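You operate a simulated robot arm through the tools that you are given. There is no shell and no other tool. Be economical: measure what you need, move in short steps, check, and stop when the job is done.

The job below is to be done with a simulated robot arm. You get a single attempt, and the scene is never put back.

Task
Grease both nipples of the red frame's middle gap till old grease shows, then park the hose end.
Fine: stop pumping as soon as it shows; spill none.

The check looks at the end state, three seconds after you hand in, the way a careful person would. Anything else that was tipped, shoved, dropped, spilled or broken makes it a failure.

Robot
A 7-joint arm with a two-finger gripper on a trunk, on a base that drives. Base frame: it is fixed to the floor where the robot stands at the start and does not move with it; the origin is under the middle of the robot, x ahead of it, y to its left, z up. Readings come in m, degrees, newtons and seconds.
With the tool pointing down near the work surface it reaches from about 0.1 to 0.66 m from the robot's upright axis, wherever it stands. Its first joint turns from -143.0 to 143.0 degrees. Places, roughly: grease pump [0.5, -0.2, 1]; last left nipple [0.7, -1.2, 1.3]; last right nipple [0.7, -1.9, 1.3]; middle left nipple [0.7, 1, 1.3]; middle right nipple [0.7, 0.3, 1.3]; pocket of the grease pump [0.5, -0.2, 1.1]. Payload 2.45 kg.
Tool frame: the origin (TCP) lies between the finger pads and is the grasp point; the fingertips stand 0.026 m ahead of it; z points along the fingers, y is the line along which they close. Largest opening 0.096 m; the body of the gripper starts 0.069 m behind the TCP.
Orientation is that of the tool frame in the base frame, as a unit quaternion [w, x, y, z]. With the fingers straight down and closing along the base's y, the tool's x points along the base's -x, its y along +y and its z along -z.

Tools
- The arm moves only by the tool arm_command. Its argument "steps" is a list of rows, each an object of numbers (a shift or turn left out is 0, a gripper value left out holds the last): "x", "y", "z": the shift along the base's x, y, z in m; "rx", "ry", "rz": the turn, a rotation vector about the base's x, y, z in degrees; "jaw": the finger opening in m, from 0 to 0.096. In form: [{"x": .., "y": .., "z": .., "rx": .., "ry": .., "rz": .., "jaw": ..}, ...]. A call has 1 to 12 rows; each row shifts and turns the commanded pose from where the row before left it. A row lasts 0.2 s, in which the tool goes at most 0.05 m and 8.6 degrees; a call with a longer step from one row to the next is refused whole, and so is a gripper value outside its range. A pose out of reach is approached as far as the arm can. The call stops where the force on the tool passes 50 N (or 10 N more than at its start, if that is more) or the arm is blocked; 0.2 s more then pass. Each finger halts on what it meets, pressing with about 30 N; the grip force reading is that of the motor and also rises with nothing between the fingers. The clock runs only during rows and for 0.2 s after the last one: add rows that do not move to give the fingers time. The reply holds the time, the measured pose of the TCP, the force on the tool along the base axes, the opening and the grip force, in the units named above and with some noise, with the torque about the TCP (base axes, N m) and any sound that the robot's microphone picked up.
- Cameras (640 x 400 px; columns grow to the right, rows downward): "scene" is now at [0.0374, 0.181, 1.5473]; the picture's right is [-0.01, -1.00, 0.00], its down [-0.54, 0.01, -0.84] and it looks along [0.84, -0.01, -0.54] (base axes); focal length 214 px, centre (320, 200). "wrist" rides on the gripper at [0.082, 0.003, -0.098] in the tool frame; the picture's right is [-0.04, 1.00, 0.00], its down [-0.73, -0.03, -0.68] and it looks along [-0.68, -0.03, 0.73] (tool axes); focal length 256 px, centre (320, 200). There is no depth. A picture from a camera that has moved, and an enlarged one, comes with that camera's place and axes in the base frame and with its lens.
- grab_frame(camera): a new picture of that camera. The clock stands still meanwhile.
- raise_lower(by): slides the trunk up (or, below 0, down) by that many m; the arm and the scene camera ride with it, the base frame stays. It gives what a move gives, with no picture.
- base_move(legs): drives the robot by 1 to 6 legs, each [ahead, turn to the left] in m and degrees, along the robot's own axes; the way and the turn of a leg run together, so that a leg with both is an arc; at most 1.5 m and 180 degrees a leg. The arm and the cameras ride along, it lands a little off, and it stops where it bumps. It gives what a move gives.
- aim_head(pan, tilt): turns the head with the scene camera to pan (to the left, within 155 degrees either way) and tilt (down, from -29 to 69), counted from straight ahead of the robot. It gives what a move gives.
- zoom(camera, box): a new picture of the part [left, top, right, bottom] of that camera's present view, enlarged. The clock stands still meanwhile.
- sign_off(): hands the job in; it is judged then, once.

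Go step by step. Nothing tells you exact positions but the pictures and the camera data: compare them with the known pose of the tool, close in by small moves and look again before you grip or let go. The budget is 120 turns and 82 pictures, counting those below and the enlarged ones. Unless the task says otherwise, let go and move clear before handing in, and close with one line.

The tools are called after ">>>" by a JSON object that holds its "name" and its "arguments". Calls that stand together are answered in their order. arm_command: Moves the arm, as the interface text tells. Its arguments: {"type":"object","properties":{"steps":{"type":"array","items":{"type":"object","properties":{"x":{"type":"number"},"y":{"type":"number"},"z":{"type":"number"},"rx":{"type":"number"},"ry":{"type":"number"},"rz":{"type":"number"},"jaw":{"type":"number"}}}}},"required":["steps"]} The other tools are called the same way: raise_lower (by) slides the trunk up or down; base_move (legs) drives the base; aim_head (pan, tilt) turns the head that bears the scene camera; grab_frame (camera) takes a picture; zoom (camera, box) takes an enlarged picture of a part of a camera's view; sign_off () hands the job in.

At the start:

```text
clock: 0.0
position: [0.4518, 0.2815, 0.9999]
tool_rot: [0.0, 0.0, 1.0, 0.0]
contact_force: [-0.2, -0.4, 0.3]
torque: [-0.01, -0.02, 0.01]
opening: 0.0959
grasp_force: 0.1
trunk travel left (down, up): [-0.575, 0.065]
robot x, y, heading: [-0.0009, 0.0002, -0.2]
head pan, tilt: [-0.8, 32.4]
```

scene: 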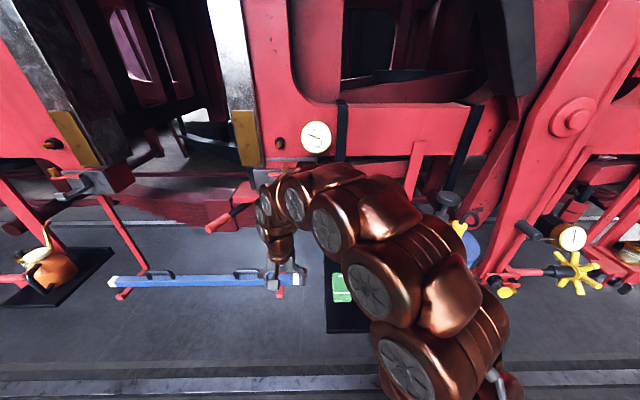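
wrist: 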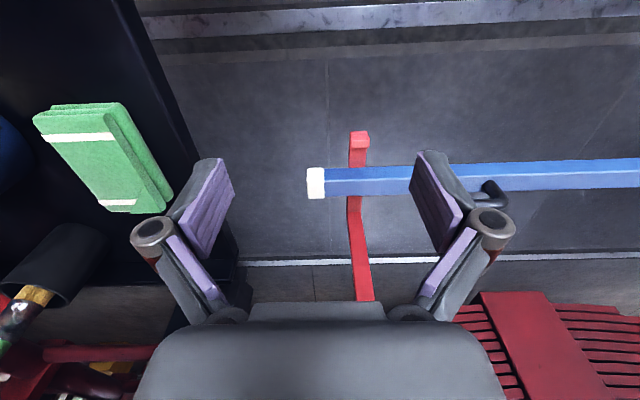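

I see a red locomotive frame, with a blue level on the floor/bench and the arm in front. I need a view of the grease pump on the right and of the nipples, so I look around first.

>>> {"name": "aim_head", "arguments": {"pan": -30, "tilt": 40}}

>>> {"name": "grab_frame", "arguments": {"camera": "scene"}}

>>> {"name": "aim_head", "arguments": {"pan": 40, "tilt": 20}}

>>> {"name": "grab_frame", "arguments": {"camera": "scene"}}

```text
clock: 0.9
position: [0.4512, 0.2804, 1.0]
tool_rot: [0.0, 0.0, 1.0, 0.0]
contact_force: [-0.4, -1.0, 0.1]
torque: [-0.03, -0.01, -0.03]
opening: 0.0961
grasp_force: 0.1
trunk travel left (down, up): [-0.575, 0.065]
robot x, y, heading: [-0.0015, -0.0002, -0.1]
head pan, tilt: [-30.0, 40.0]
```

```text
79 pictures are left
camera scene: at [0.0217, 0.1398, 1.5358], right [-0.5, -0.87, 0.0], down [-0.56, 0.32, -0.77], along [0.66, -0.38, -0.64], focal length 214 px, centre (320, 200)
```

scene: 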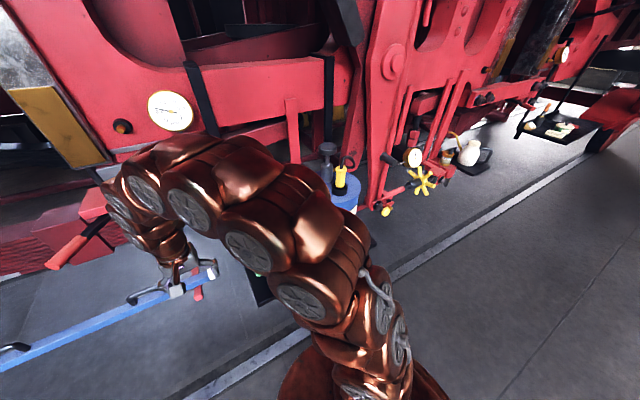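

```text
clock: 2.4
position: [0.4514, 0.2802, 0.9995]
tool_rot: [0.0, 0.0, 1.0, 0.0]
contact_force: [0.0, 0.0, -0.4]
torque: [0.0, 0.01, -0.03]
opening: 0.0959
grasp_force: 0.0
trunk travel left (down, up): [-0.575, 0.065]
robot x, y, heading: [0.0011, -0.0004, -0.0]
head pan, tilt: [40.0, 20.0]
```

```text
78 pictures are left
camera scene: at [0.0194, 0.2421, 1.5671], right [0.64, -0.77, 0.0], down [-0.26, -0.22, -0.94], along [0.72, 0.6, -0.34], focal length 214 px, centre (320, 200)
```

scene: 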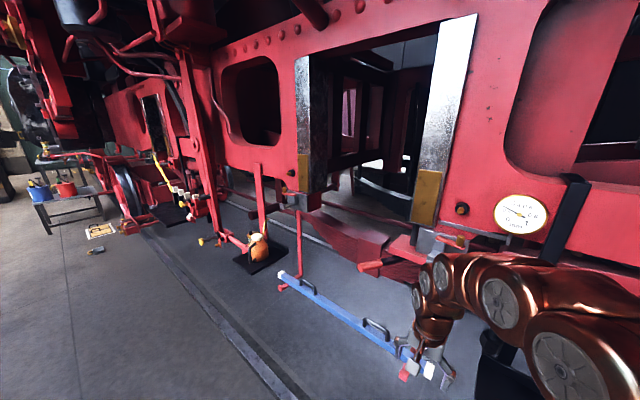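

The middle gap lies between the two silver faces, with a brass-shoe nipple each side; a pressure gauge sits by the right one. I zoom on both, and on the pump from the right.

>>> {"name": "zoom", "arguments": {"camera": "scene", "box": [400, 140, 580, 260]}}

>>> {"name": "zoom", "arguments": {"camera": "scene", "box": [240, 120, 360, 200]}}

>>> {"name": "aim_head", "arguments": {"pan": -20, "tilt": 35}}

>>> {"name": "zoom", "arguments": {"camera": "scene", "box": [280, 90, 520, 250]}}

```text
3.33 times, centred on (490, 200) of scene
camera zoom: at [0.0194, 0.2421, 1.5671], right [0.64, -0.77, 0.0], down [-0.26, -0.22, -0.94], along [0.72, 0.6, -0.34], focal length 715 px, centre (-247, 200)
```

zoom: 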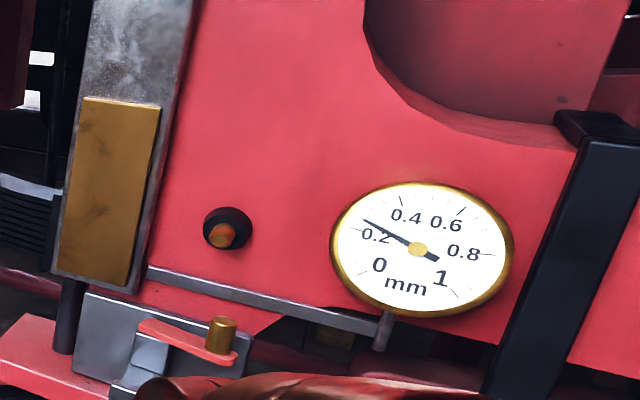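

```text
5.00 times, centred on (300, 160) of scene
camera zoom: at [0.0194, 0.2421, 1.5671], right [0.64, -0.77, 0.0], down [-0.26, -0.22, -0.94], along [0.72, 0.6, -0.34], focal length 1072 px, centre (420, 400)
```

zoom: 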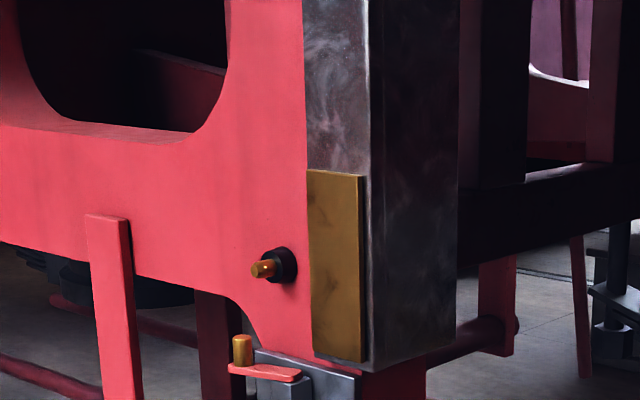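

```text
clock: 3.6
position: [0.4514, 0.2798, 0.9985]
tool_rot: [0.0, 0.0, 1.0, 0.0]
contact_force: [0.8, 0.0, -0.7]
torque: [0.0, 0.04, -0.01]
opening: 0.0959
grasp_force: 0.2
trunk travel left (down, up): [-0.575, 0.065]
robot x, y, heading: [-0.0009, -0.0009, -0.5]
head pan, tilt: [-20.0, 35.0]
```

```text
2.50 times, centred on (400, 170) of scene
camera zoom: at [0.0308, 0.1522, 1.5433], right [-0.34, -0.94, 0.0], down [-0.54, 0.2, -0.82], along [0.77, -0.28, -0.57], focal length 536 px, centre (120, 275)
```

zoom: 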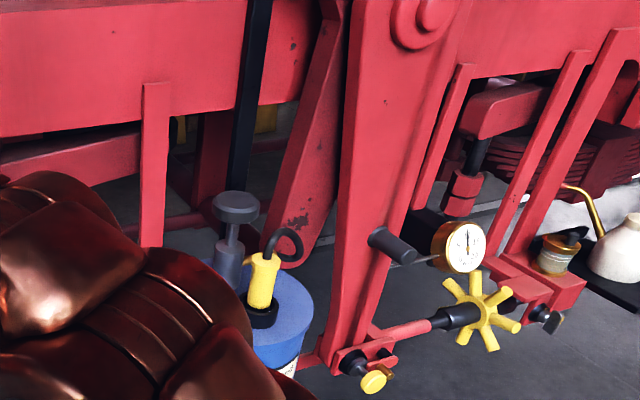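

The pump is a blue can with a grey plunger knob and a yellow hose end standing in a black pocket; nipples stick out towards the robot. I raise and move the arm above and behind the pump to view it with the wrist camera.

>>> {"name": "arm_command", "arguments": {"steps": [{"z": 0.05, "x": -0.01}, {"z": 0.05, "x": -0.01}, {"z": 0.045, "x": -0.02}, {"z": 0.045, "x": -0.02}, {"y": -0.045, "x": -0.02}, {"y": -0.045, "x": -0.02}, {"y": -0.049}, {"y": -0.049}, {"y": -0.049}, {"y": -0.049}, {"y": -0.049}, {"y": -0.049}]}}

>>> {"name": "grab_frame", "arguments": {"camera": "wrist"}}

>>> {"name": "grab_frame", "arguments": {"camera": "scene"}}

```text
refused: row 1 steps farther than a row can; nothing moved
```

```text
74 pictures are left
camera wrist: at [0.3701, 0.2849, 1.0981], right [0.04, 1.0, 0.0], down [0.73, -0.03, 0.68], along [0.68, -0.03, -0.73], focal length 256 px, centre (320, 200)
```

wrist: 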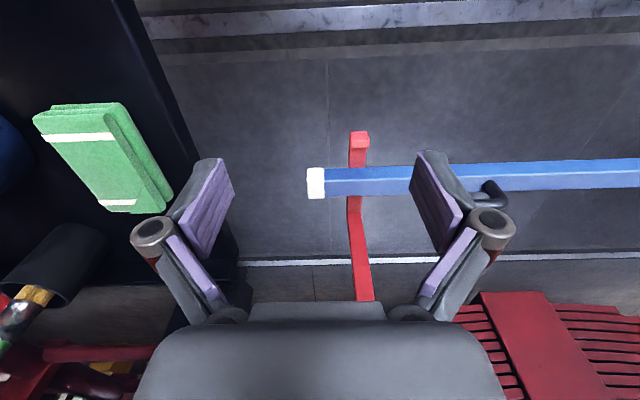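

```text
73 pictures are left
camera scene: at [0.0308, 0.1522, 1.5433], right [-0.34, -0.94, 0.0], down [-0.54, 0.2, -0.82], along [0.77, -0.28, -0.57], focal length 214 px, centre (320, 200)
```

scene: 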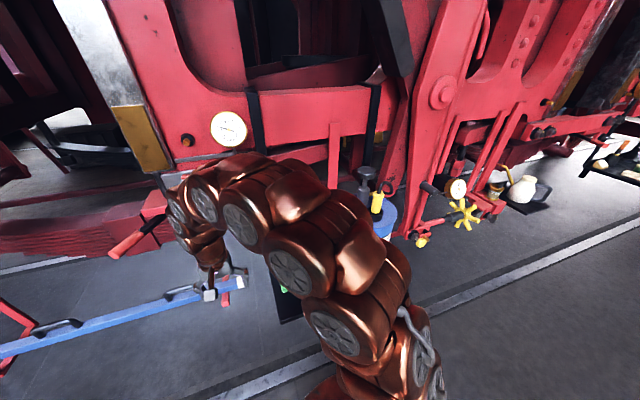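

The first row was slightly too long; I send it again with shorter steps.

>>> {"name": "arm_command", "arguments": {"steps": [{"z": 0.045, "x": -0.01}, {"z": 0.045, "x": -0.01}, {"z": 0.045, "x": -0.02}, {"z": 0.045, "x": -0.02}, {"y": -0.045, "x": -0.02}, {"y": -0.045, "x": -0.02}, {"y": -0.049}, {"y": -0.049}, {"y": -0.049}, {"y": -0.049}, {"y": -0.049}, {"y": -0.049}]}}

>>> {"name": "grab_frame", "arguments": {"camera": "wrist"}}

>>> {"name": "grab_frame", "arguments": {"camera": "scene"}}

```text
clock: 6.2
position: [0.3523, -0.1041, 1.1784]
tool_rot: [0.0, 0.0, 1.0, 0.0]
contact_force: [-0.4, 0.2, -0.3]
torque: [-0.06, 0.0, -0.04]
opening: 0.0963
grasp_force: 0.1
trunk travel left (down, up): [-0.575, 0.065]
robot x, y, heading: [0.0026, -0.0007, -0.0]
head pan, tilt: [-20.0, 35.0]
```

```text
72 pictures are left
camera wrist: at [0.2707, -0.0991, 1.2758], right [0.04, 1.0, 0.0], down [0.73, -0.03, 0.68], along [0.68, -0.03, -0.73], focal length 256 px, centre (320, 200)
```

wrist: 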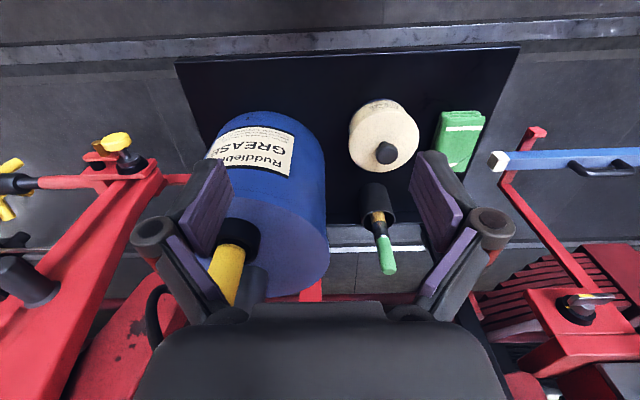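

```text
71 pictures are left
camera scene: at [0.0307, 0.1523, 1.5433], right [-0.34, -0.94, 0.0], down [-0.54, 0.2, -0.82], along [0.77, -0.28, -0.57], focal length 214 px, centre (320, 200)
```

scene: 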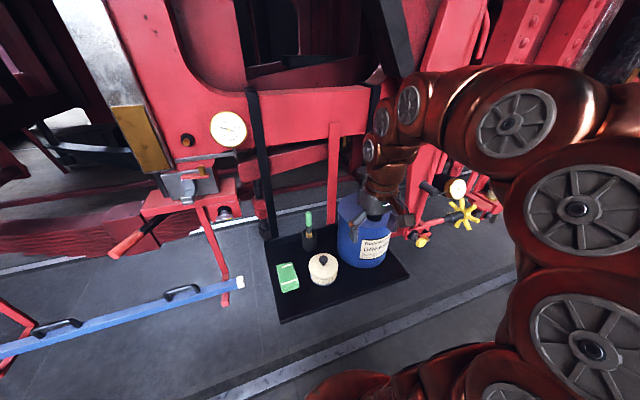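

The gripper is now just beside the pump's hose end. I back up and away for an unobstructed view.

>>> {"name": "arm_command", "arguments": {"steps": [{"x": -0.03, "z": 0.03}, {"x": -0.03, "z": 0.03}, {"x": -0.03, "z": 0.03}, {"x": -0.03, "y": -0.03}, {"y": -0.04}, {"y": -0.04}]}}

>>> {"name": "grab_frame", "arguments": {"camera": "wrist"}}

>>> {"name": "zoom", "arguments": {"camera": "scene", "box": [260, 110, 500, 270]}}

```text
clock: 7.7
position: [0.2306, -0.2161, 1.2699]
tool_rot: [-0.001, 0.0, 1.0, 0.0]
contact_force: [-0.1, 1.2, 0.0]
torque: [-0.03, -0.02, -0.03]
opening: 0.0958
grasp_force: 0.1
trunk travel left (down, up): [-0.575, 0.065]
robot x, y, heading: [0.0004, 0.0027, -0.3]
head pan, tilt: [-20.0, 35.0]
```

```text
70 pictures are left
camera wrist: at [0.1494, -0.2113, 1.368], right [0.04, 1.0, 0.0], down [0.73, -0.03, 0.68], along [0.68, -0.03, -0.73], focal length 256 px, centre (320, 200)
```

wrist: 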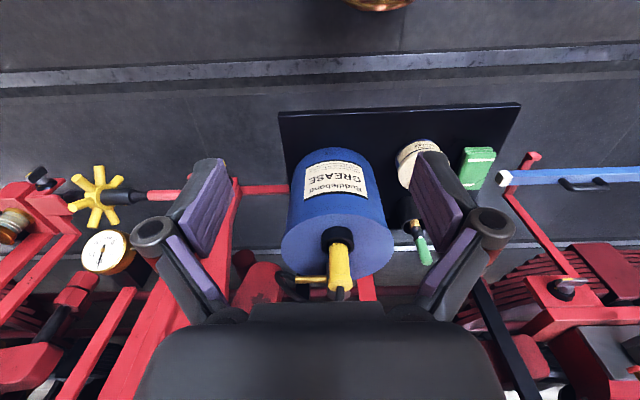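

```text
2.50 times, centred on (380, 190) of scene
camera zoom: at [0.0306, 0.1522, 1.5433], right [-0.34, -0.94, 0.0], down [-0.54, 0.2, -0.82], along [0.77, -0.28, -0.57], focal length 536 px, centre (170, 225)
```

zoom: 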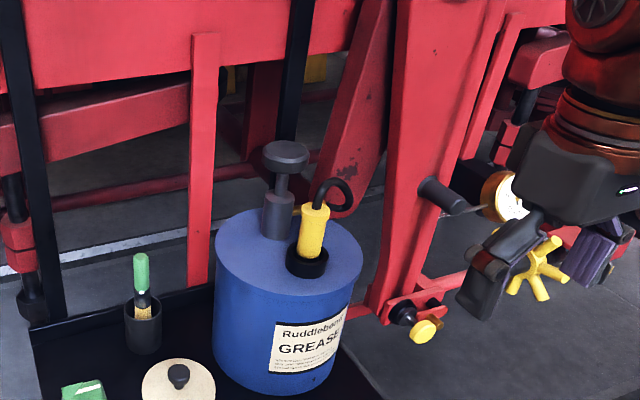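

Now the pump is clear: plunger knob at the back, yellow hose end near the front in its pocket. I zoom on it from both cameras.

>>> {"name": "zoom", "arguments": {"camera": "wrist", "box": [260, 200, 410, 300]}}

>>> {"name": "zoom", "arguments": {"camera": "scene", "box": [340, 150, 430, 210]}}

```text
4.00 times, centred on (335, 250) of wrist
camera zoom: at [0.1494, -0.2113, 1.368], right [0.04, 1.0, 0.0], down [0.73, -0.03, 0.68], along [0.68, -0.03, -0.73], focal length 1024 px, centre (260, 0)
```

zoom: 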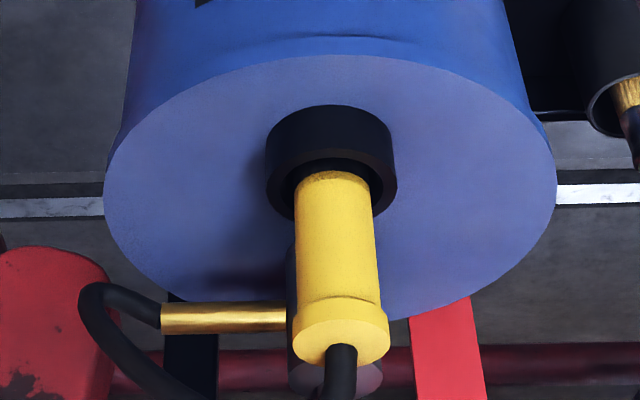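

```text
6.67 times, centred on (385, 180) of scene
camera zoom: at [0.0306, 0.1522, 1.5433], right [-0.34, -0.94, 0.0], down [-0.54, 0.2, -0.82], along [0.77, -0.28, -0.57], focal length 1430 px, centre (-113, 333)
```

zoom: 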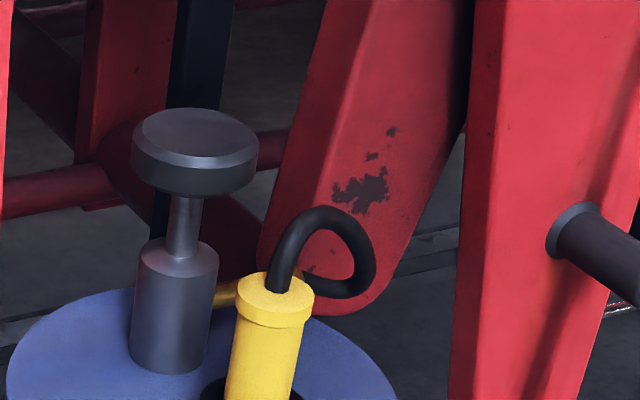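

Triangulating: yellow hose end's top ≈ (0.479, -0.197, 1.186), knob top ≈ (0.547, -0.19, 1.235), right nipple ≈ (0.65, 0.29, 1.35). I now look at the right nipple's surroundings more closely.

>>> {"name": "aim_head", "arguments": {"pan": 10, "tilt": 20}}

>>> {"name": "grab_frame", "arguments": {"camera": "scene"}}

>>> {"name": "zoom", "arguments": {"camera": "scene", "box": [250, 140, 400, 240]}}

```text
clock: 8.6
position: [0.2305, -0.2164, 1.2687]
tool_rot: [0.001, 0.0, 1.0, -0.001]
contact_force: [1.0, -0.4, 0.9]
torque: [0.01, -0.02, -0.01]
opening: 0.096
grasp_force: 0.2
trunk travel left (down, up): [-0.575, 0.065]
robot x, y, heading: [0.0024, 0.0019, -0.2]
head pan, tilt: [10.0, 20.0]
```

```text
66 pictures are left
camera scene: at [0.0396, 0.1981, 1.5672], right [0.17, -0.98, 0.0], down [-0.34, -0.06, -0.94], along [0.93, 0.16, -0.34], focal length 214 px, centre (320, 200)
```

scene: 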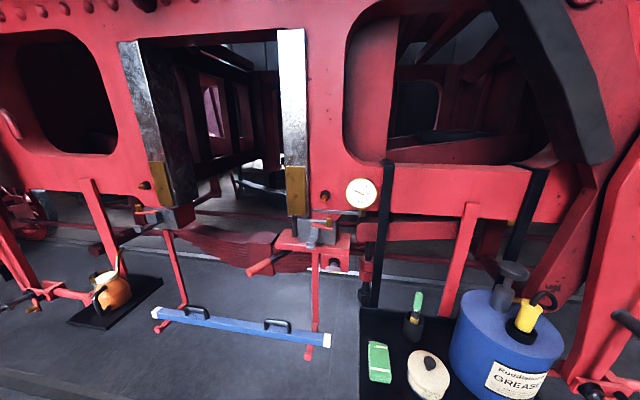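

```text
4.00 times, centred on (325, 190) of scene
camera zoom: at [0.0396, 0.1981, 1.5672], right [0.17, -0.98, 0.0], down [-0.34, -0.06, -0.94], along [0.93, 0.16, -0.34], focal length 858 px, centre (300, 240)
```

zoom: 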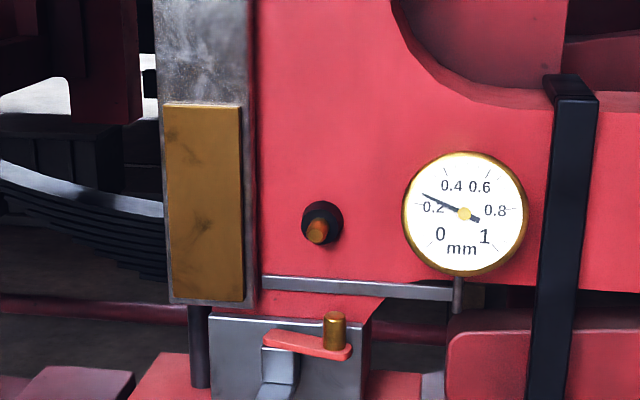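

Right nipple tip is confirmed at ≈ (0.65, 0.291, 1.351), with the dial gauge at y≈0.18 to keep clear of. I flip the hand 180° about the vertical so that the wrist camera will look at the nipple later on.

>>> {"name": "arm_command", "arguments": {"steps": [{"rz": 8.5}, {"rz": 8.5}, {"rz": 8.5}, {"rz": 8.5}, {"rz": 8.5}, {"rz": 8.5}, {"rz": 8.5}, {"rz": 8.5}, {"rz": 8.5}, {"rz": 8.5}, {"rz": 5}]}}

>>> {"name": "arm_command", "arguments": {"steps": [{"rz": 8.5}, {"rz": 8.5}, {"rz": 8.5}, {"rz": 8.5}, {"rz": 8.5}, {"rz": 8.5}, {"rz": 8.5}, {"rz": 8.5}, {"rz": 8.5}, {"rz": 8.5}, {"rz": 5}, {}]}}

```text
clock: 11.0
position: [0.2308, -0.2137, 1.2691]
tool_rot: [-0.001, 0.708, -0.707, 0.001]
contact_force: [0.1, 0.6, 1.7]
torque: [-0.03, 0.02, -0.01]
opening: 0.096
grasp_force: 0.1
trunk travel left (down, up): [-0.575, 0.065]
robot x, y, heading: [-0.0003, -0.0036, -0.2]
head pan, tilt: [10.0, 20.0]
```

```text
clock: 13.6
position: [0.2506, -0.1641, 1.2162]
tool_rot: [0.001, 1.0, -0.001, 0.001]
contact_force: [0.0, 0.5, 0.1]
torque: [-0.01, -0.02, -0.05]
opening: 0.0959
grasp_force: 0.0
out of reach, approached as far as the arm can: row 8, 9, 10, 11
trunk travel left (down, up): [-0.575, 0.065]
robot x, y, heading: [-0.0007, -0.001, 0.1]
head pan, tilt: [10.0, 20.0]
```

The hand is flipped (position drifted slightly). Now I tilt it 35° forward while moving towards a point short of the hose end.

>>> {"name": "arm_command", "arguments": {"steps": [{"x": 0.03}, {"x": 0.03, "ry": -8}, {"x": 0.02, "ry": -8}, {"x": 0.02, "ry": -8}, {"x": 0.02, "ry": -8}, {"ry": -3}, {}]}}

>>> {"name": "grab_frame", "arguments": {"camera": "wrist"}}

```text
clock: 15.2
position: [0.3702, -0.1634, 1.2174]
tool_rot: [0.0, 0.954, 0.0, 0.301]
contact_force: [0.3, 0.1, -1.0]
torque: [-0.01, 0.01, -0.02]
opening: 0.0958
grasp_force: 0.0
trunk travel left (down, up): [-0.575, 0.065]
robot x, y, heading: [0.0015, 0.0008, 0.0]
head pan, tilt: [10.0, 20.0]
```

```text
64 pictures are left
camera wrist: at [0.3808, -0.1663, 1.3444], right [-0.03, -1.0, -0.02], down [-0.99, 0.03, 0.13], along [-0.13, 0.03, -0.99], focal length 256 px, centre (320, 200)
```

wrist: 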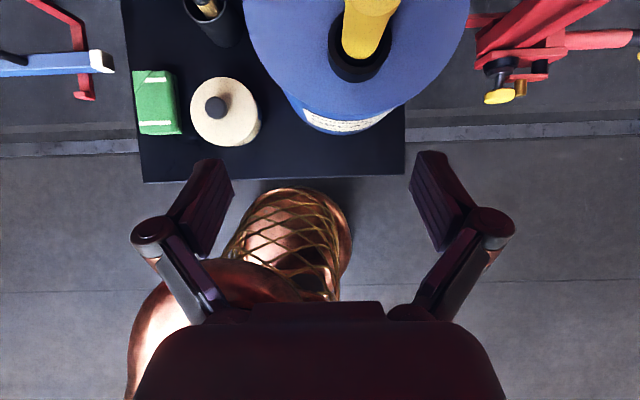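

The tilt is right. I shift sideways and up in line with the hose end, then look again.

>>> {"name": "arm_command", "arguments": {"steps": [{"y": -0.034, "z": 0.033}, {"x": 0.035}, {}]}}

>>> {"name": "grab_frame", "arguments": {"camera": "wrist"}}

```text
clock: 16.0
position: [0.4052, -0.1995, 1.2501]
tool_rot: [0.0, 0.954, 0.001, 0.301]
contact_force: [0.4, 0.3, 0.0]
torque: [-0.01, -0.03, -0.03]
opening: 0.0959
grasp_force: 0.0
trunk travel left (down, up): [-0.575, 0.065]
robot x, y, heading: [-0.0007, 0.0015, 0.2]
head pan, tilt: [10.0, 20.0]
```

```text
63 pictures are left
camera wrist: at [0.4155, -0.2011, 1.3776], right [-0.03, -1.0, -0.02], down [-0.99, 0.03, 0.14], along [-0.13, 0.03, -0.99], focal length 256 px, centre (320, 200)
```

wrist: 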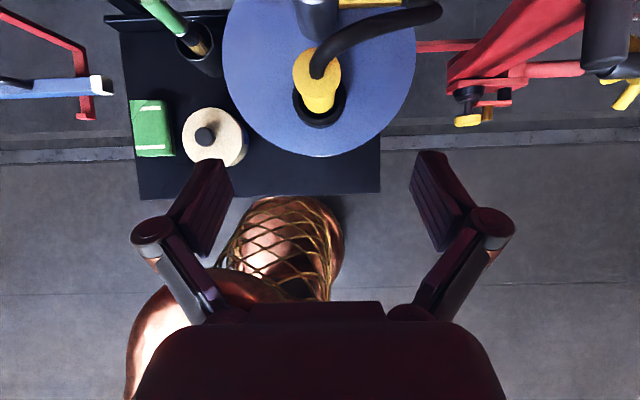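

The fingers are centred on the hose end, whose top I again find at (0.479, -0.196, 1.186). I go in along the finger line to grip it just below its flange.

>>> {"name": "arm_command", "arguments": {"steps": [{"x": 0.025, "z": -0.03, "y": 0.001}, {"x": 0.025, "z": -0.03, "y": 0.001}, {"x": 0.0}]}}

>>> {"name": "grab_frame", "arguments": {"camera": "wrist"}}

```text
clock: 16.8
position: [0.4565, -0.197, 1.1901]
tool_rot: [0.0, 0.954, 0.0, 0.299]
contact_force: [-0.4, 0.3, 0.5]
torque: [0.01, 0.0, 0.04]
opening: 0.096
grasp_force: 0.1
trunk travel left (down, up): [-0.575, 0.065]
robot x, y, heading: [0.0013, 0.0006, 0.3]
head pan, tilt: [10.0, 20.0]
```

```text
62 pictures are left
camera wrist: at [0.4666, -0.1979, 1.3165], right [-0.03, -1.0, -0.02], down [-0.99, 0.03, 0.14], along [-0.13, 0.03, -0.99], focal length 256 px, centre (320, 200)
```

wrist: 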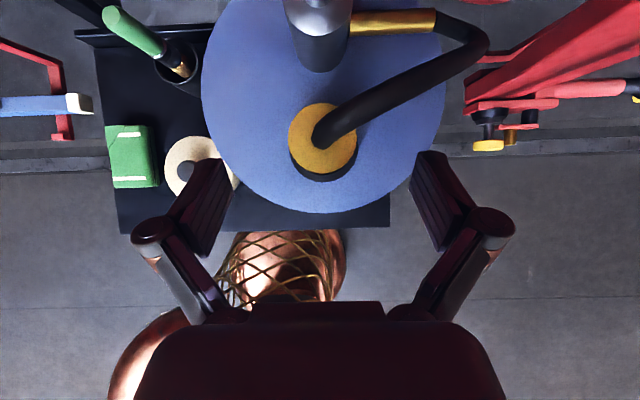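

Still centred and the hose is clear of the fingers. I finish the approach and close gently.

>>> {"name": "arm_command", "arguments": {"steps": [{"x": 0.021, "z": -0.027}, {}, {"jaw": 0.06}, {}, {}]}}

>>> {"name": "grab_frame", "arguments": {"camera": "wrist"}}

```text
clock: 18.0
position: [0.4786, -0.1957, 1.1629]
tool_rot: [-0.001, 0.954, 0.001, 0.3]
contact_force: [-0.5, 0.3, -0.8]
torque: [0.01, -0.03, 0.0]
opening: 0.0604
grasp_force: 0.1
trunk travel left (down, up): [-0.575, 0.065]
robot x, y, heading: [0.0021, -0.0016, 0.0]
head pan, tilt: [10.0, 20.0]
```

```text
61 pictures are left
camera wrist: at [0.4883, -0.1975, 1.2903], right [-0.03, -1.0, -0.02], down [-0.99, 0.03, 0.14], along [-0.13, 0.03, -0.99], focal length 256 px, centre (320, 200)
```

wrist: 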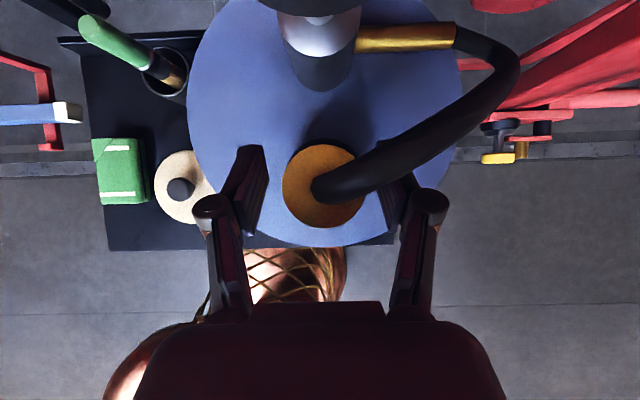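

The hose end is squarely between the pads. I close on it, then lift slowly.

>>> {"name": "arm_command", "arguments": {"steps": [{"jaw": 0.0}, {}, {}, {}, {}, {}]}}

>>> {"name": "arm_command", "arguments": {"steps": [{"z": 0.02}, {"z": 0.03}, {"z": 0.04}, {}]}}

>>> {"name": "grab_frame", "arguments": {"camera": "wrist"}}

>>> {"name": "grab_frame", "arguments": {"camera": "scene"}}

```text
clock: 19.4
position: [0.4781, -0.1953, 1.1623]
tool_rot: [0.0, 0.954, 0.0, 0.301]
contact_force: [0.2, -0.6, 0.1]
torque: [-0.01, -0.05, 0.04]
opening: 0.0315
grasp_force: 29.7
trunk travel left (down, up): [-0.575, 0.065]
robot x, y, heading: [-0.0014, -0.0024, 0.0]
head pan, tilt: [10.0, 20.0]
```

```text
clock: 20.4
position: [0.4783, -0.197, 1.2551]
tool_rot: [0.0, 0.954, 0.0, 0.301]
contact_force: [0.7, -0.1, -0.7]
torque: [0.03, 0.02, -0.04]
opening: 0.0314
grasp_force: 30.3
trunk travel left (down, up): [-0.575, 0.065]
robot x, y, heading: [0.0003, 0.0012, 0.2]
head pan, tilt: [10.0, 20.0]
```

```text
60 pictures are left
camera wrist: at [0.4891, -0.199, 1.382], right [-0.03, -1.0, -0.02], down [-0.99, 0.03, 0.14], along [-0.14, 0.03, -0.99], focal length 256 px, centre (320, 200)
```

wrist: 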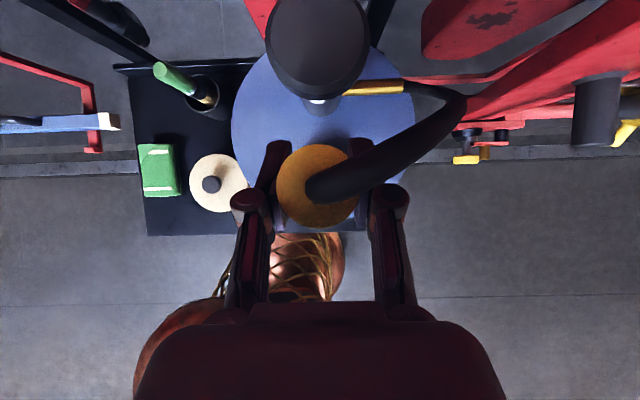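

```text
59 pictures are left
camera scene: at [0.0397, 0.1981, 1.5672], right [0.17, -0.98, 0.0], down [-0.34, -0.06, -0.94], along [0.93, 0.16, -0.34], focal length 214 px, centre (320, 200)
```

scene: 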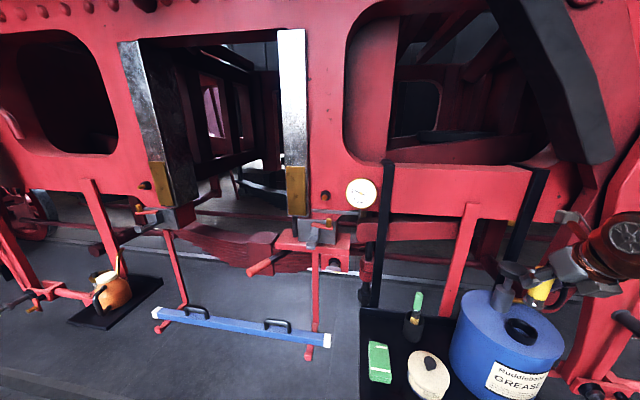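

The hose end came out of its pocket. I zoom to see its nozzle and how far it extends.

>>> {"name": "zoom", "arguments": {"camera": "scene", "box": [475, 240, 625, 340]}}

```text
4.00 times, centred on (550, 290) of scene
camera zoom: at [0.0397, 0.1981, 1.5672], right [0.17, -0.98, 0.0], down [-0.34, -0.06, -0.94], along [0.93, 0.16, -0.34], focal length 858 px, centre (-600, -160)
```

zoom: 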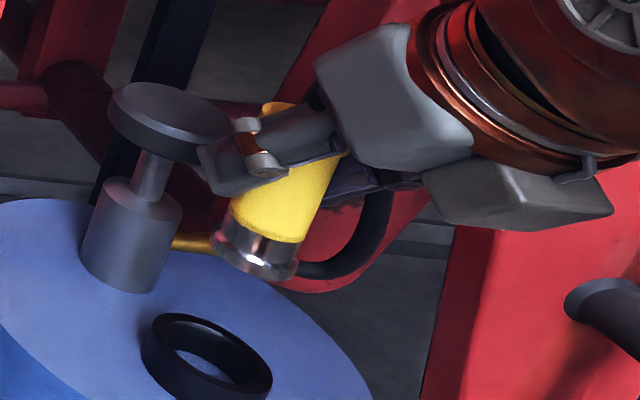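

The steel coupler end lies about 0.065 m ahead of the TCP along the grip axis. I raise, draw back and turn the hose end so the coupler points at the frame (+x).

>>> {"name": "arm_command", "arguments": {"steps": [{"z": 0.045}, {"z": 0.045}, {"x": -0.03, "y": 0.03}, {"x": -0.03, "y": 0.03}, {"x": -0.02, "y": 0.04, "ry": -8.5}, {"y": 0.045, "ry": -8.5}, {"y": 0.045, "ry": -8.5}, {"y": 0.045, "ry": -8.5}, {"y": 0.045, "ry": -8.5}, {}]}}

>>> {"name": "grab_frame", "arguments": {"camera": "scene"}}

```text
clock: 22.6
position: [0.3964, 0.0845, 1.3436]
tool_rot: [0.0, 0.78, -0.001, 0.626]
contact_force: [-0.4, -0.6, -0.7]
torque: [0.0, 0.06, 0.04]
opening: 0.0316
grasp_force: 30.1
trunk travel left (down, up): [-0.575, 0.065]
robot x, y, heading: [-0.0014, -0.0015, 0.1]
head pan, tilt: [10.0, 20.0]
```

```text
57 pictures are left
camera scene: at [0.0394, 0.1986, 1.5672], right [0.17, -0.98, 0.0], down [-0.34, -0.06, -0.94], along [0.93, 0.16, -0.34], focal length 214 px, centre (320, 200)
```

scene: 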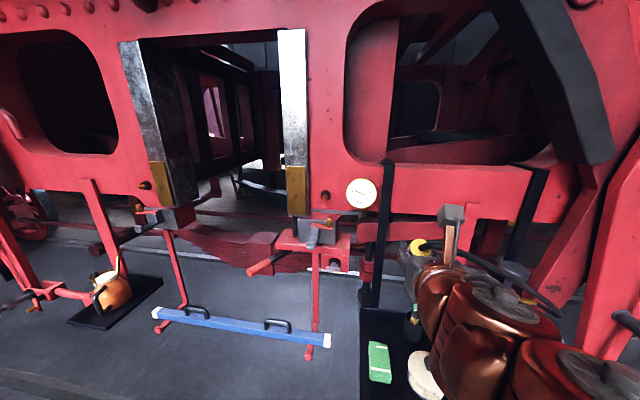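

All well; I keep turning the remaining 47.5° and move in line with the right nipple at a safe distance.

>>> {"name": "arm_command", "arguments": {"steps": [{"y": 0.035, "ry": -8}, {"y": 0.035, "ry": -8}, {"y": 0.035, "ry": -8}, {"y": 0.035, "ry": -8}, {"y": 0.035, "ry": -8}, {"y": 0.031, "ry": -7.5}, {}]}}

>>> {"name": "grab_frame", "arguments": {"camera": "scene"}}

>>> {"name": "grab_frame", "arguments": {"camera": "wrist"}}

```text
clock: 23.9
position: [0.3363, 0.0831, 1.5263]
tool_rot: [-0.1, 0.425, -0.204, 0.876]
contact_force: [-0.5, 0.3, -1.8]
torque: [-0.02, 0.04, -0.03]
opening: 0.0313
grasp_force: 30.4
out of reach, approached as far as the arm can: row 1, 2, 3, 4
trunk travel left (down, up): [-0.575, 0.065]
robot x, y, heading: [0.0006, -0.002, 0.1]
head pan, tilt: [10.0, 20.0]
stopped in row 6: the arm was blocked; the commanded pose is now the measured one
```

```text
56 pictures are left
camera scene: at [0.0399, 0.1985, 1.5671], right [0.17, -0.98, 0.0], down [-0.34, -0.06, -0.94], along [0.93, 0.16, -0.34], focal length 214 px, centre (320, 200)
```

scene: 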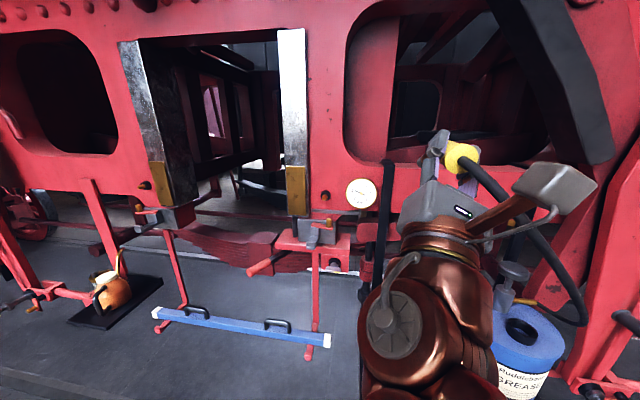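

```text
55 pictures are left
camera wrist: at [0.2083, 0.0795, 1.5269], right [0.03, -0.88, -0.47], down [-0.08, 0.47, -0.88], along [1.0, 0.06, -0.06], focal length 256 px, centre (320, 200)
```

wrist: 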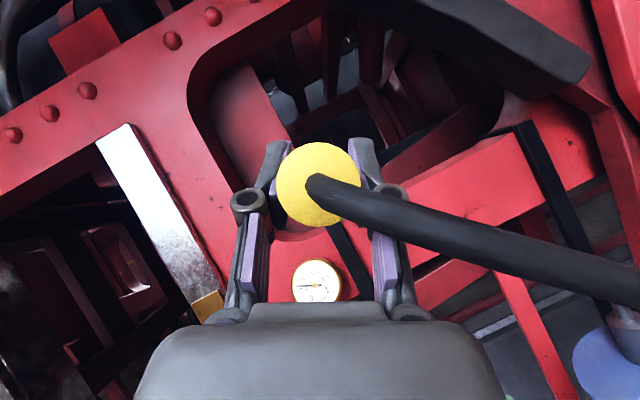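

The arm rolled about the nozzle axis near its limits, but the coupler itself points nearly straight along +x, which is what matters. I keep this roll and shift towards the nipple line.

>>> {"name": "arm_command", "arguments": {"steps": [{"y": 0.03, "z": -0.025}, {"y": 0.03, "z": -0.025}, {"y": 0.03, "z": -0.025}, {"y": 0.03, "z": -0.025}, {"y": 0.03, "z": -0.025}, {"y": 0.03, "z": -0.025}, {"y": 0.028, "z": -0.025}, {}]}}

>>> {"name": "grab_frame", "arguments": {"camera": "wrist"}}

```text
clock: 25.1
position: [0.3096, 0.0088, 1.4802]
tool_rot: [-0.135, 0.354, -0.396, 0.836]
contact_force: [-0.5, 0.6, -1.9]
torque: [0.01, 0.05, 0.02]
opening: 0.0313
grasp_force: 29.5
out of reach, approached as far as the arm can: row 1
trunk travel left (down, up): [-0.575, 0.065]
robot x, y, heading: [0.0016, -0.0008, -0.0]
head pan, tilt: [10.0, 20.0]
stopped in row 5: the arm was blocked; the commanded pose is now the measured one
```

```text
54 pictures are left
camera wrist: at [0.182, 0.0213, 1.4748], right [-0.03, -0.63, -0.78], down [0.05, 0.78, -0.63], along [1.0, -0.06, 0.01], focal length 256 px, centre (320, 200)
```

wrist: 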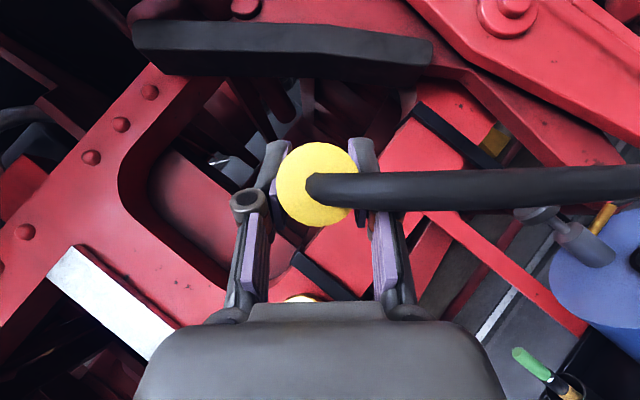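

The wrist joint wants the hand rolled the other way, so I roll about x by 39° (hand then comes from the left), and correct the 10° yaw and 5° pitch of the coupler.

>>> {"name": "arm_command", "arguments": {"steps": [{"rx": 8}, {"rx": 8}, {"rx": 8}, {"rx": 8}, {"rx": 7}, {"rz": 5.1, "ry": 2.3}, {"rz": 5.1, "ry": 2.3}, {}]}}

>>> {"name": "grab_frame", "arguments": {"camera": "wrist"}}

```text
clock: 26.9
position: [0.3108, 0.0098, 1.4801]
tool_rot: [0.274, -0.372, 0.633, -0.622]
contact_force: [0.3, -1.4, -1.1]
torque: [0.01, 0.02, 0.01]
opening: 0.0315
grasp_force: 29.4
trunk travel left (down, up): [-0.575, 0.065]
robot x, y, heading: [0.0008, 0.0013, -0.2]
head pan, tilt: [10.0, 20.0]
```

```text
53 pictures are left
camera wrist: at [0.1837, 0.0019, 1.4932], right [-0.11, -0.02, -0.99], down [-0.12, 0.99, 0.0], along [0.99, 0.12, -0.11], focal length 256 px, centre (320, 200)
```

wrist: 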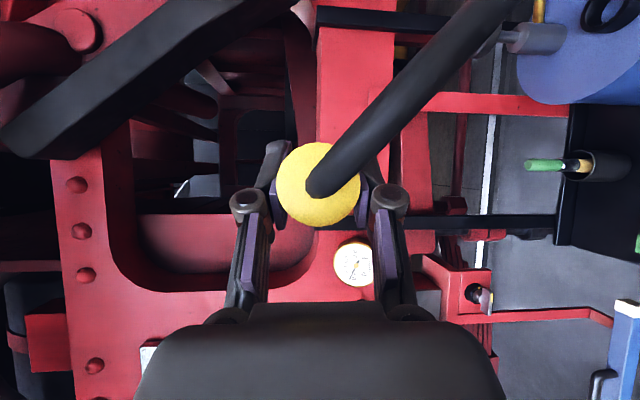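

The roll is now within range with the coupler pitched about 7° down; I correct that and translate in line with the right nipple.

>>> {"name": "arm_command", "arguments": {"steps": [{"ry": -7.5, "rz": 1, "y": 0.03}, {"y": 0.04, "z": -0.02, "x": 0.01}, {"y": 0.04, "z": -0.02, "x": 0.01}, {"y": 0.04, "z": -0.02, "x": 0.01}, {"y": 0.04, "z": -0.02, "x": 0.01}, {"y": 0.04, "z": -0.02, "x": 0.02}, {"y": 0.04, "z": -0.02, "x": 0.02}, {"y": 0.011, "z": -0.009, "x": 0.02}, {}]}}

>>> {"name": "grab_frame", "arguments": {"camera": "wrist"}}

>>> {"name": "grab_frame", "arguments": {"camera": "scene"}}

```text
clock: 27.6
position: [0.3235, 0.047, 1.4157]
tool_rot: [0.338, -0.374, 0.695, -0.513]
contact_force: [0.2, -0.6, -1.2]
torque: [-0.01, 0.03, -0.02]
opening: 0.0315
grasp_force: 30.1
trunk travel left (down, up): [-0.575, 0.065]
robot x, y, heading: [0.0012, 0.0013, 0.0]
head pan, tilt: [10.0, 20.0]
stopped in row 3: the arm was blocked; the commanded pose is now the measured one
```

```text
52 pictures are left
camera wrist: at [0.1993, 0.0226, 1.4291], right [-0.15, 0.23, -0.96], down [-0.21, 0.94, 0.26], along [0.96, 0.25, -0.09], focal length 256 px, centre (320, 200)
```

wrist: 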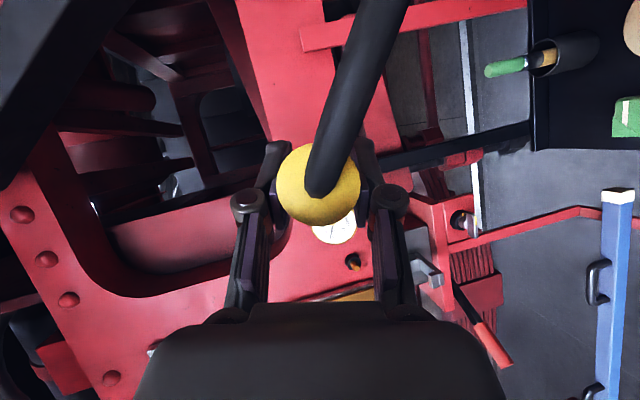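

```text
51 pictures are left
camera scene: at [0.0394, 0.1994, 1.5672], right [0.19, -0.98, 0.0], down [-0.34, -0.06, -0.94], along [0.92, 0.18, -0.34], focal length 214 px, centre (320, 200)
```

scene: 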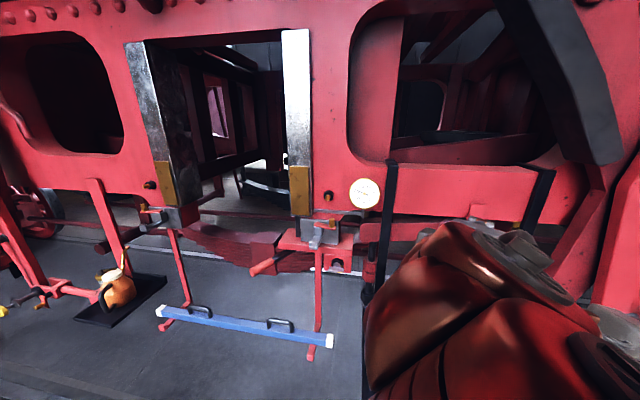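

The arm is cramped close to the trunk. I extend forwards first, correcting the coupler's direction, before going left.

>>> {"name": "arm_command", "arguments": {"steps": [{"x": 0.03}, {"x": 0.03}, {"x": 0.03}, {"x": 0.03, "rz": -3.4, "ry": -4}, {"rz": -3.4, "ry": -4}, {}]}}

>>> {"name": "arm_command", "arguments": {"steps": [{"y": 0.03}, {"y": 0.03}, {"y": 0.03}, {}]}}

```text
clock: 29.2
position: [0.3872, 0.0339, 1.4596]
tool_rot: [0.459, -0.265, 0.719, -0.449]
contact_force: [0.6, -0.6, -1.7]
torque: [0.01, 0.02, -0.01]
opening: 0.0315
grasp_force: 29.9
trunk travel left (down, up): [-0.575, 0.065]
robot x, y, heading: [0.0005, -0.0026, -0.3]
head pan, tilt: [10.0, 20.0]
stopped in row 6: the arm was blocked; the commanded pose is now the measured one
```

```text
clock: 30.1
position: [0.3979, 0.1278, 1.4361]
tool_rot: [0.464, -0.285, 0.779, -0.311]
contact_force: [0.6, 0.0, -1.8]
torque: [0.03, 0.04, -0.01]
opening: 0.0316
grasp_force: 30.1
trunk travel left (down, up): [-0.575, 0.065]
robot x, y, heading: [-0.0023, 0.0048, 0.1]
head pan, tilt: [10.0, 20.0]
stopped in row 4: the arm was blocked; the commanded pose is now the measured one
```

The arm keeps drifting towards the unflipped roll. With that roll the hand simply comes from above, pointing 35° down, which suits the nipple even better, so I roll on to it (+49° about x) and fix the yaw.

>>> {"name": "arm_command", "arguments": {"steps": [{"rx": 8.2}, {"rx": 8.2}, {"rx": 8.2}, {"rx": 8.2}, {"rx": 8.2}, {"rx": 8}, {"rz": -7}, {"rz": -7}, {}]}}

>>> {"name": "grab_frame", "arguments": {"camera": "wrist"}}

```text
clock: 32.3
position: [0.4032, 0.0984, 1.3819]
tool_rot: [0.482, 0.068, 0.873, -0.034]
contact_force: [-0.4, 0.5, -2.4]
torque: [0.03, 0.0, -0.01]
opening: 0.0316
grasp_force: 30.3
trunk travel left (down, up): [-0.575, 0.065]
robot x, y, heading: [-0.0001, -0.0011, 0.2]
head pan, tilt: [10.0, 20.0]
stopped in row 9: the arm was blocked; the commanded pose is now the measured one
```

```text
50 pictures are left
camera wrist: at [0.2799, 0.122, 1.3643], right [0.17, 0.98, 0.04], down [-0.19, -0.01, 0.98], along [0.97, -0.18, 0.18], focal length 256 px, centre (320, 200)
```

wrist: 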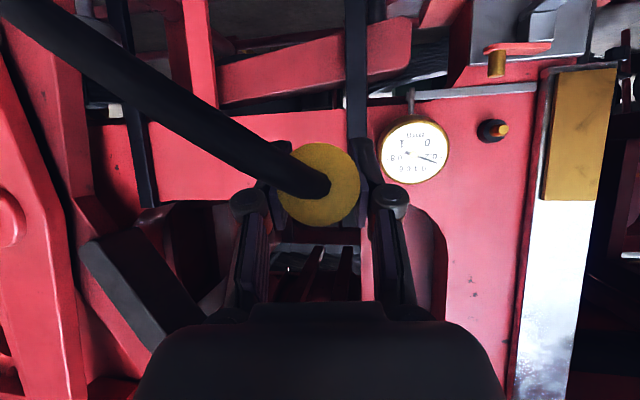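

The hand is now in a natural pose with the coupler nearly along +x. I correct yaw and pitch and move in line with the nipple.

>>> {"name": "arm_command", "arguments": {"steps": [{"rz": 4.3, "ry": 2.6}, {"rz": 4.3}, {"y": 0.04, "x": 0.01}, {"y": 0.04, "x": 0.01}, {"y": 0.04, "x": 0.01}, {"y": 0.04, "z": -0.01, "x": 0.01}, {"y": 0.033, "z": -0.02}, {}]}}

>>> {"name": "grab_frame", "arguments": {"camera": "wrist"}}

>>> {"name": "grab_frame", "arguments": {"camera": "scene"}}

```text
clock: 34.1
position: [0.4441, 0.2872, 1.3781]
tool_rot: [0.43, 0.028, 0.898, 0.092]
contact_force: [-0.4, 0.5, -1.7]
torque: [-0.04, 0.02, 0.0]
opening: 0.0316
grasp_force: 30.3
trunk travel left (down, up): [-0.575, 0.065]
robot x, y, heading: [0.0041, 0.002, -0.1]
head pan, tilt: [10.0, 20.0]
```

```text
49 pictures are left
camera wrist: at [0.3169, 0.2882, 1.3758], right [0.0, 0.98, 0.22], down [-0.06, -0.22, 0.97], along [1.0, -0.01, 0.06], focal length 256 px, centre (320, 200)
```

wrist: 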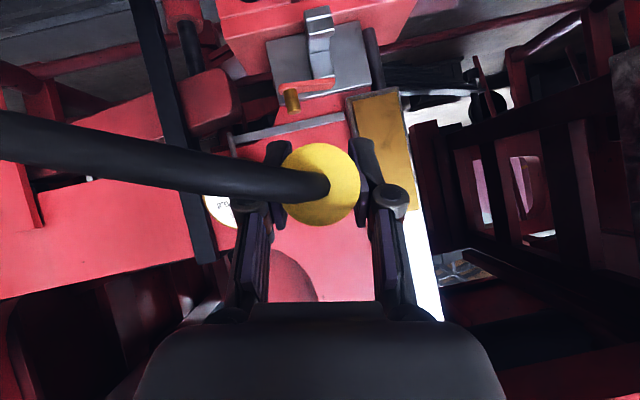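

```text
48 pictures are left
camera scene: at [-0.0051, 0.2634, 1.5707], right [0.87, -0.5, 0.0], down [-0.15, -0.27, -0.95], along [0.48, 0.82, -0.31], focal length 214 px, centre (320, 200)
```

scene: 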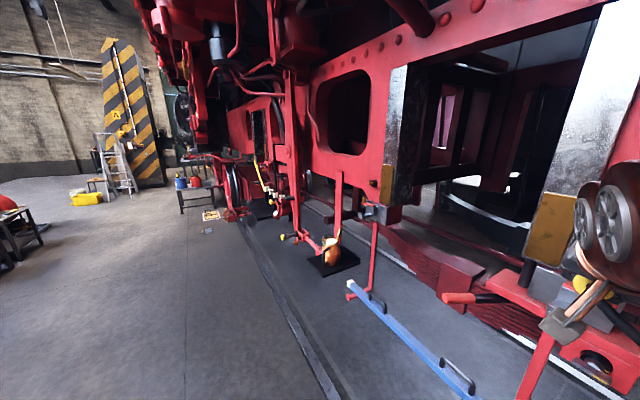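

The coupler is nearly square to the frame, but the head seems to have been pushed round by the arm. I re-aim it and correct the coupler's last few degrees.

>>> {"name": "arm_command", "arguments": {"steps": [{"ry": -3.8, "rz": -2.4}, {}]}}

>>> {"name": "aim_head", "arguments": {"pan": 15, "tilt": 22}}

>>> {"name": "grab_frame", "arguments": {"camera": "scene"}}

```text
clock: 34.6
position: [0.4491, 0.2818, 1.3775]
tool_rot: [0.431, 0.064, 0.893, 0.117]
contact_force: [-0.4, 0.5, -0.6]
torque: [-0.01, 0.01, 0.01]
opening: 0.0317
grasp_force: 29.4
trunk travel left (down, up): [-0.575, 0.065]
robot x, y, heading: [0.0028, -0.0027, -0.1]
head pan, tilt: [10.0, 20.0]
stopped in row 2: the arm was blocked; the commanded pose is now the measured one
```

```text
clock: 35.3
position: [0.4495, 0.2815, 1.3763]
tool_rot: [0.431, 0.063, 0.893, 0.115]
contact_force: [0.9, 0.9, -0.9]
torque: [0.03, 0.04, 0.0]
opening: 0.0315
grasp_force: 30.2
trunk travel left (down, up): [-0.575, 0.065]
robot x, y, heading: [-0.0004, 0.0025, 0.2]
head pan, tilt: [15.0, 22.0]
```

```text
47 pictures are left
camera scene: at [0.0037, 0.2573, 1.5738], right [0.8, -0.6, 0.0], down [-0.16, -0.22, -0.96], along [0.57, 0.77, -0.27], focal length 214 px, centre (320, 200)
```

scene: 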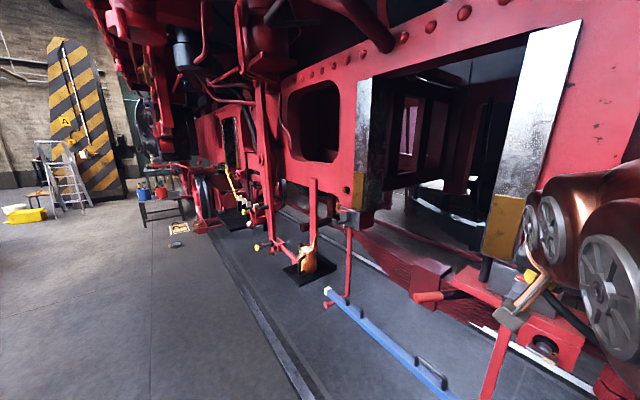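

The arm's elbow is pushing on the head because it is folded too tightly. I back the base up by 0.18 m so the arm can stretch out, after raising the trunk.

>>> {"name": "raise_lower", "arguments": {"by": 0.06}}

>>> {"name": "base_move", "arguments": {"legs": [[-0.18, 0]]}}

>>> {"name": "arm_command", "arguments": {"steps": [{"x": 0.03, "z": -0.02}, {"x": 0.03, "z": -0.02}, {"x": 0.03, "z": -0.02}, {"x": 0.03}, {"x": 0.03}, {"x": 0.03}, {}]}}

>>> {"name": "grab_frame", "arguments": {"camera": "scene"}}

```text
clock: 36.3
position: [0.4499, 0.2812, 1.437]
tool_rot: [0.432, 0.063, 0.892, 0.115]
contact_force: [0.2, -0.6, -1.8]
torque: [-0.02, 0.07, -0.04]
opening: 0.0316
grasp_force: 30.0
trunk travel left (down, up): [-0.635, 0.005]
robot x, y, heading: [0.0014, -0.0001, 0.1]
head pan, tilt: [15.0, 22.0]
```

```text
clock: 37.8
position: [0.267, 0.2836, 1.4365]
tool_rot: [0.431, 0.062, 0.893, 0.116]
contact_force: [0.5, 0.0, -2.0]
torque: [-0.02, 0.05, -0.02]
opening: 0.0316
grasp_force: 30.0
trunk travel left (down, up): [-0.635, 0.005]
robot x, y, heading: [-0.1827, -0.0015, 0.4]
head pan, tilt: [15.0, 22.0]
```

```text
clock: 39.4
position: [0.4467, 0.2832, 1.376]
tool_rot: [0.431, 0.062, 0.893, 0.116]
contact_force: [0.0, -0.5, -1.9]
torque: [-0.01, 0.04, 0.0]
opening: 0.0315
grasp_force: 30.1
trunk travel left (down, up): [-0.635, 0.005]
robot x, y, heading: [-0.1816, 0.0009, 0.1]
head pan, tilt: [15.0, 22.0]
```

```text
46 pictures are left
camera scene: at [-0.1443, 0.2061, 1.6239], right [0.26, -0.96, 0.0], down [-0.36, -0.1, -0.93], along [0.89, 0.24, -0.38], focal length 214 px, centre (320, 200)
```

scene: 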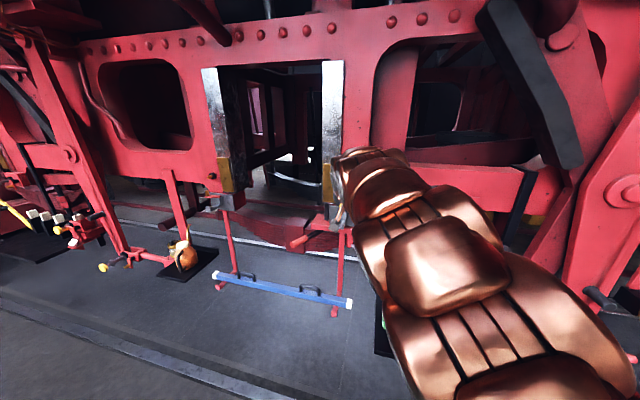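

The head is free again and the arm stretched out. I level the coupler and use the wrist camera to place the nipple.

>>> {"name": "arm_command", "arguments": {"steps": [{"ry": -3.7, "rx": -7}, {"rx": -7, "z": 0.02}, {"z": 0.03}, {}]}}

>>> {"name": "grab_frame", "arguments": {"camera": "wrist"}}

```text
clock: 40.4
position: [0.4466, 0.2829, 1.4254]
tool_rot: [0.465, 0.003, 0.886, 0.008]
contact_force: [0.0, 0.0, -2.0]
torque: [0.01, 0.01, 0.02]
opening: 0.0314
grasp_force: 30.0
trunk travel left (down, up): [-0.635, 0.005]
robot x, y, heading: [-0.1867, 0.0015, 0.4]
head pan, tilt: [15.0, 22.0]
```

```text
45 pictures are left
camera wrist: at [0.3192, 0.2877, 1.4148], right [0.02, 1.0, 0.05], down [-0.14, -0.05, 0.99], along [0.99, -0.03, 0.14], focal length 256 px, centre (320, 200)
```

wrist: 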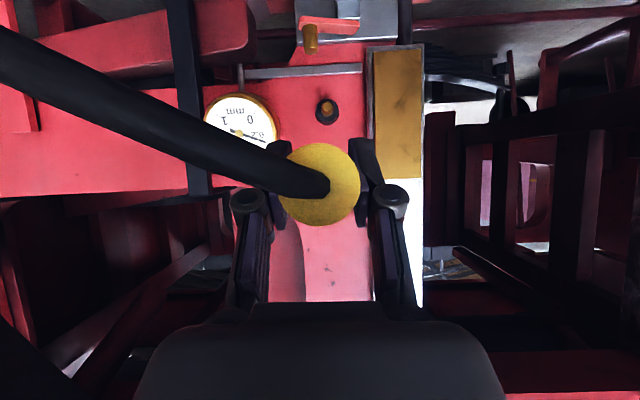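

The coupler is now exactly along +x, and the nipple is visible above-centre in this inverted picture. I zoom on it.

>>> {"name": "zoom", "arguments": {"camera": "wrist", "box": [260, 80, 380, 160]}}

```text
5.00 times, centred on (320, 120) of wrist
camera zoom: at [0.3192, 0.2877, 1.4148], right [0.02, 1.0, 0.05], down [-0.14, -0.05, 0.99], along [0.99, -0.03, 0.14], focal length 1280 px, centre (320, 600)
```

zoom: 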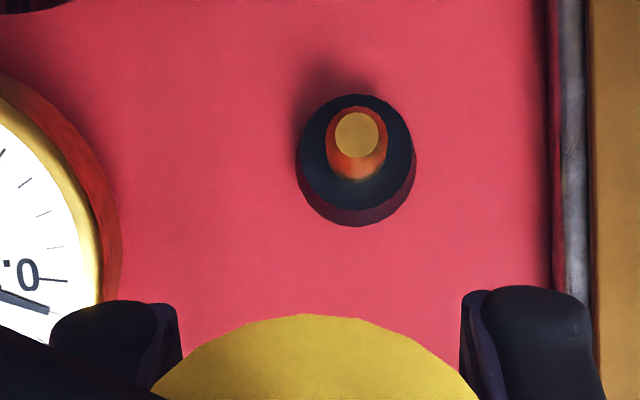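

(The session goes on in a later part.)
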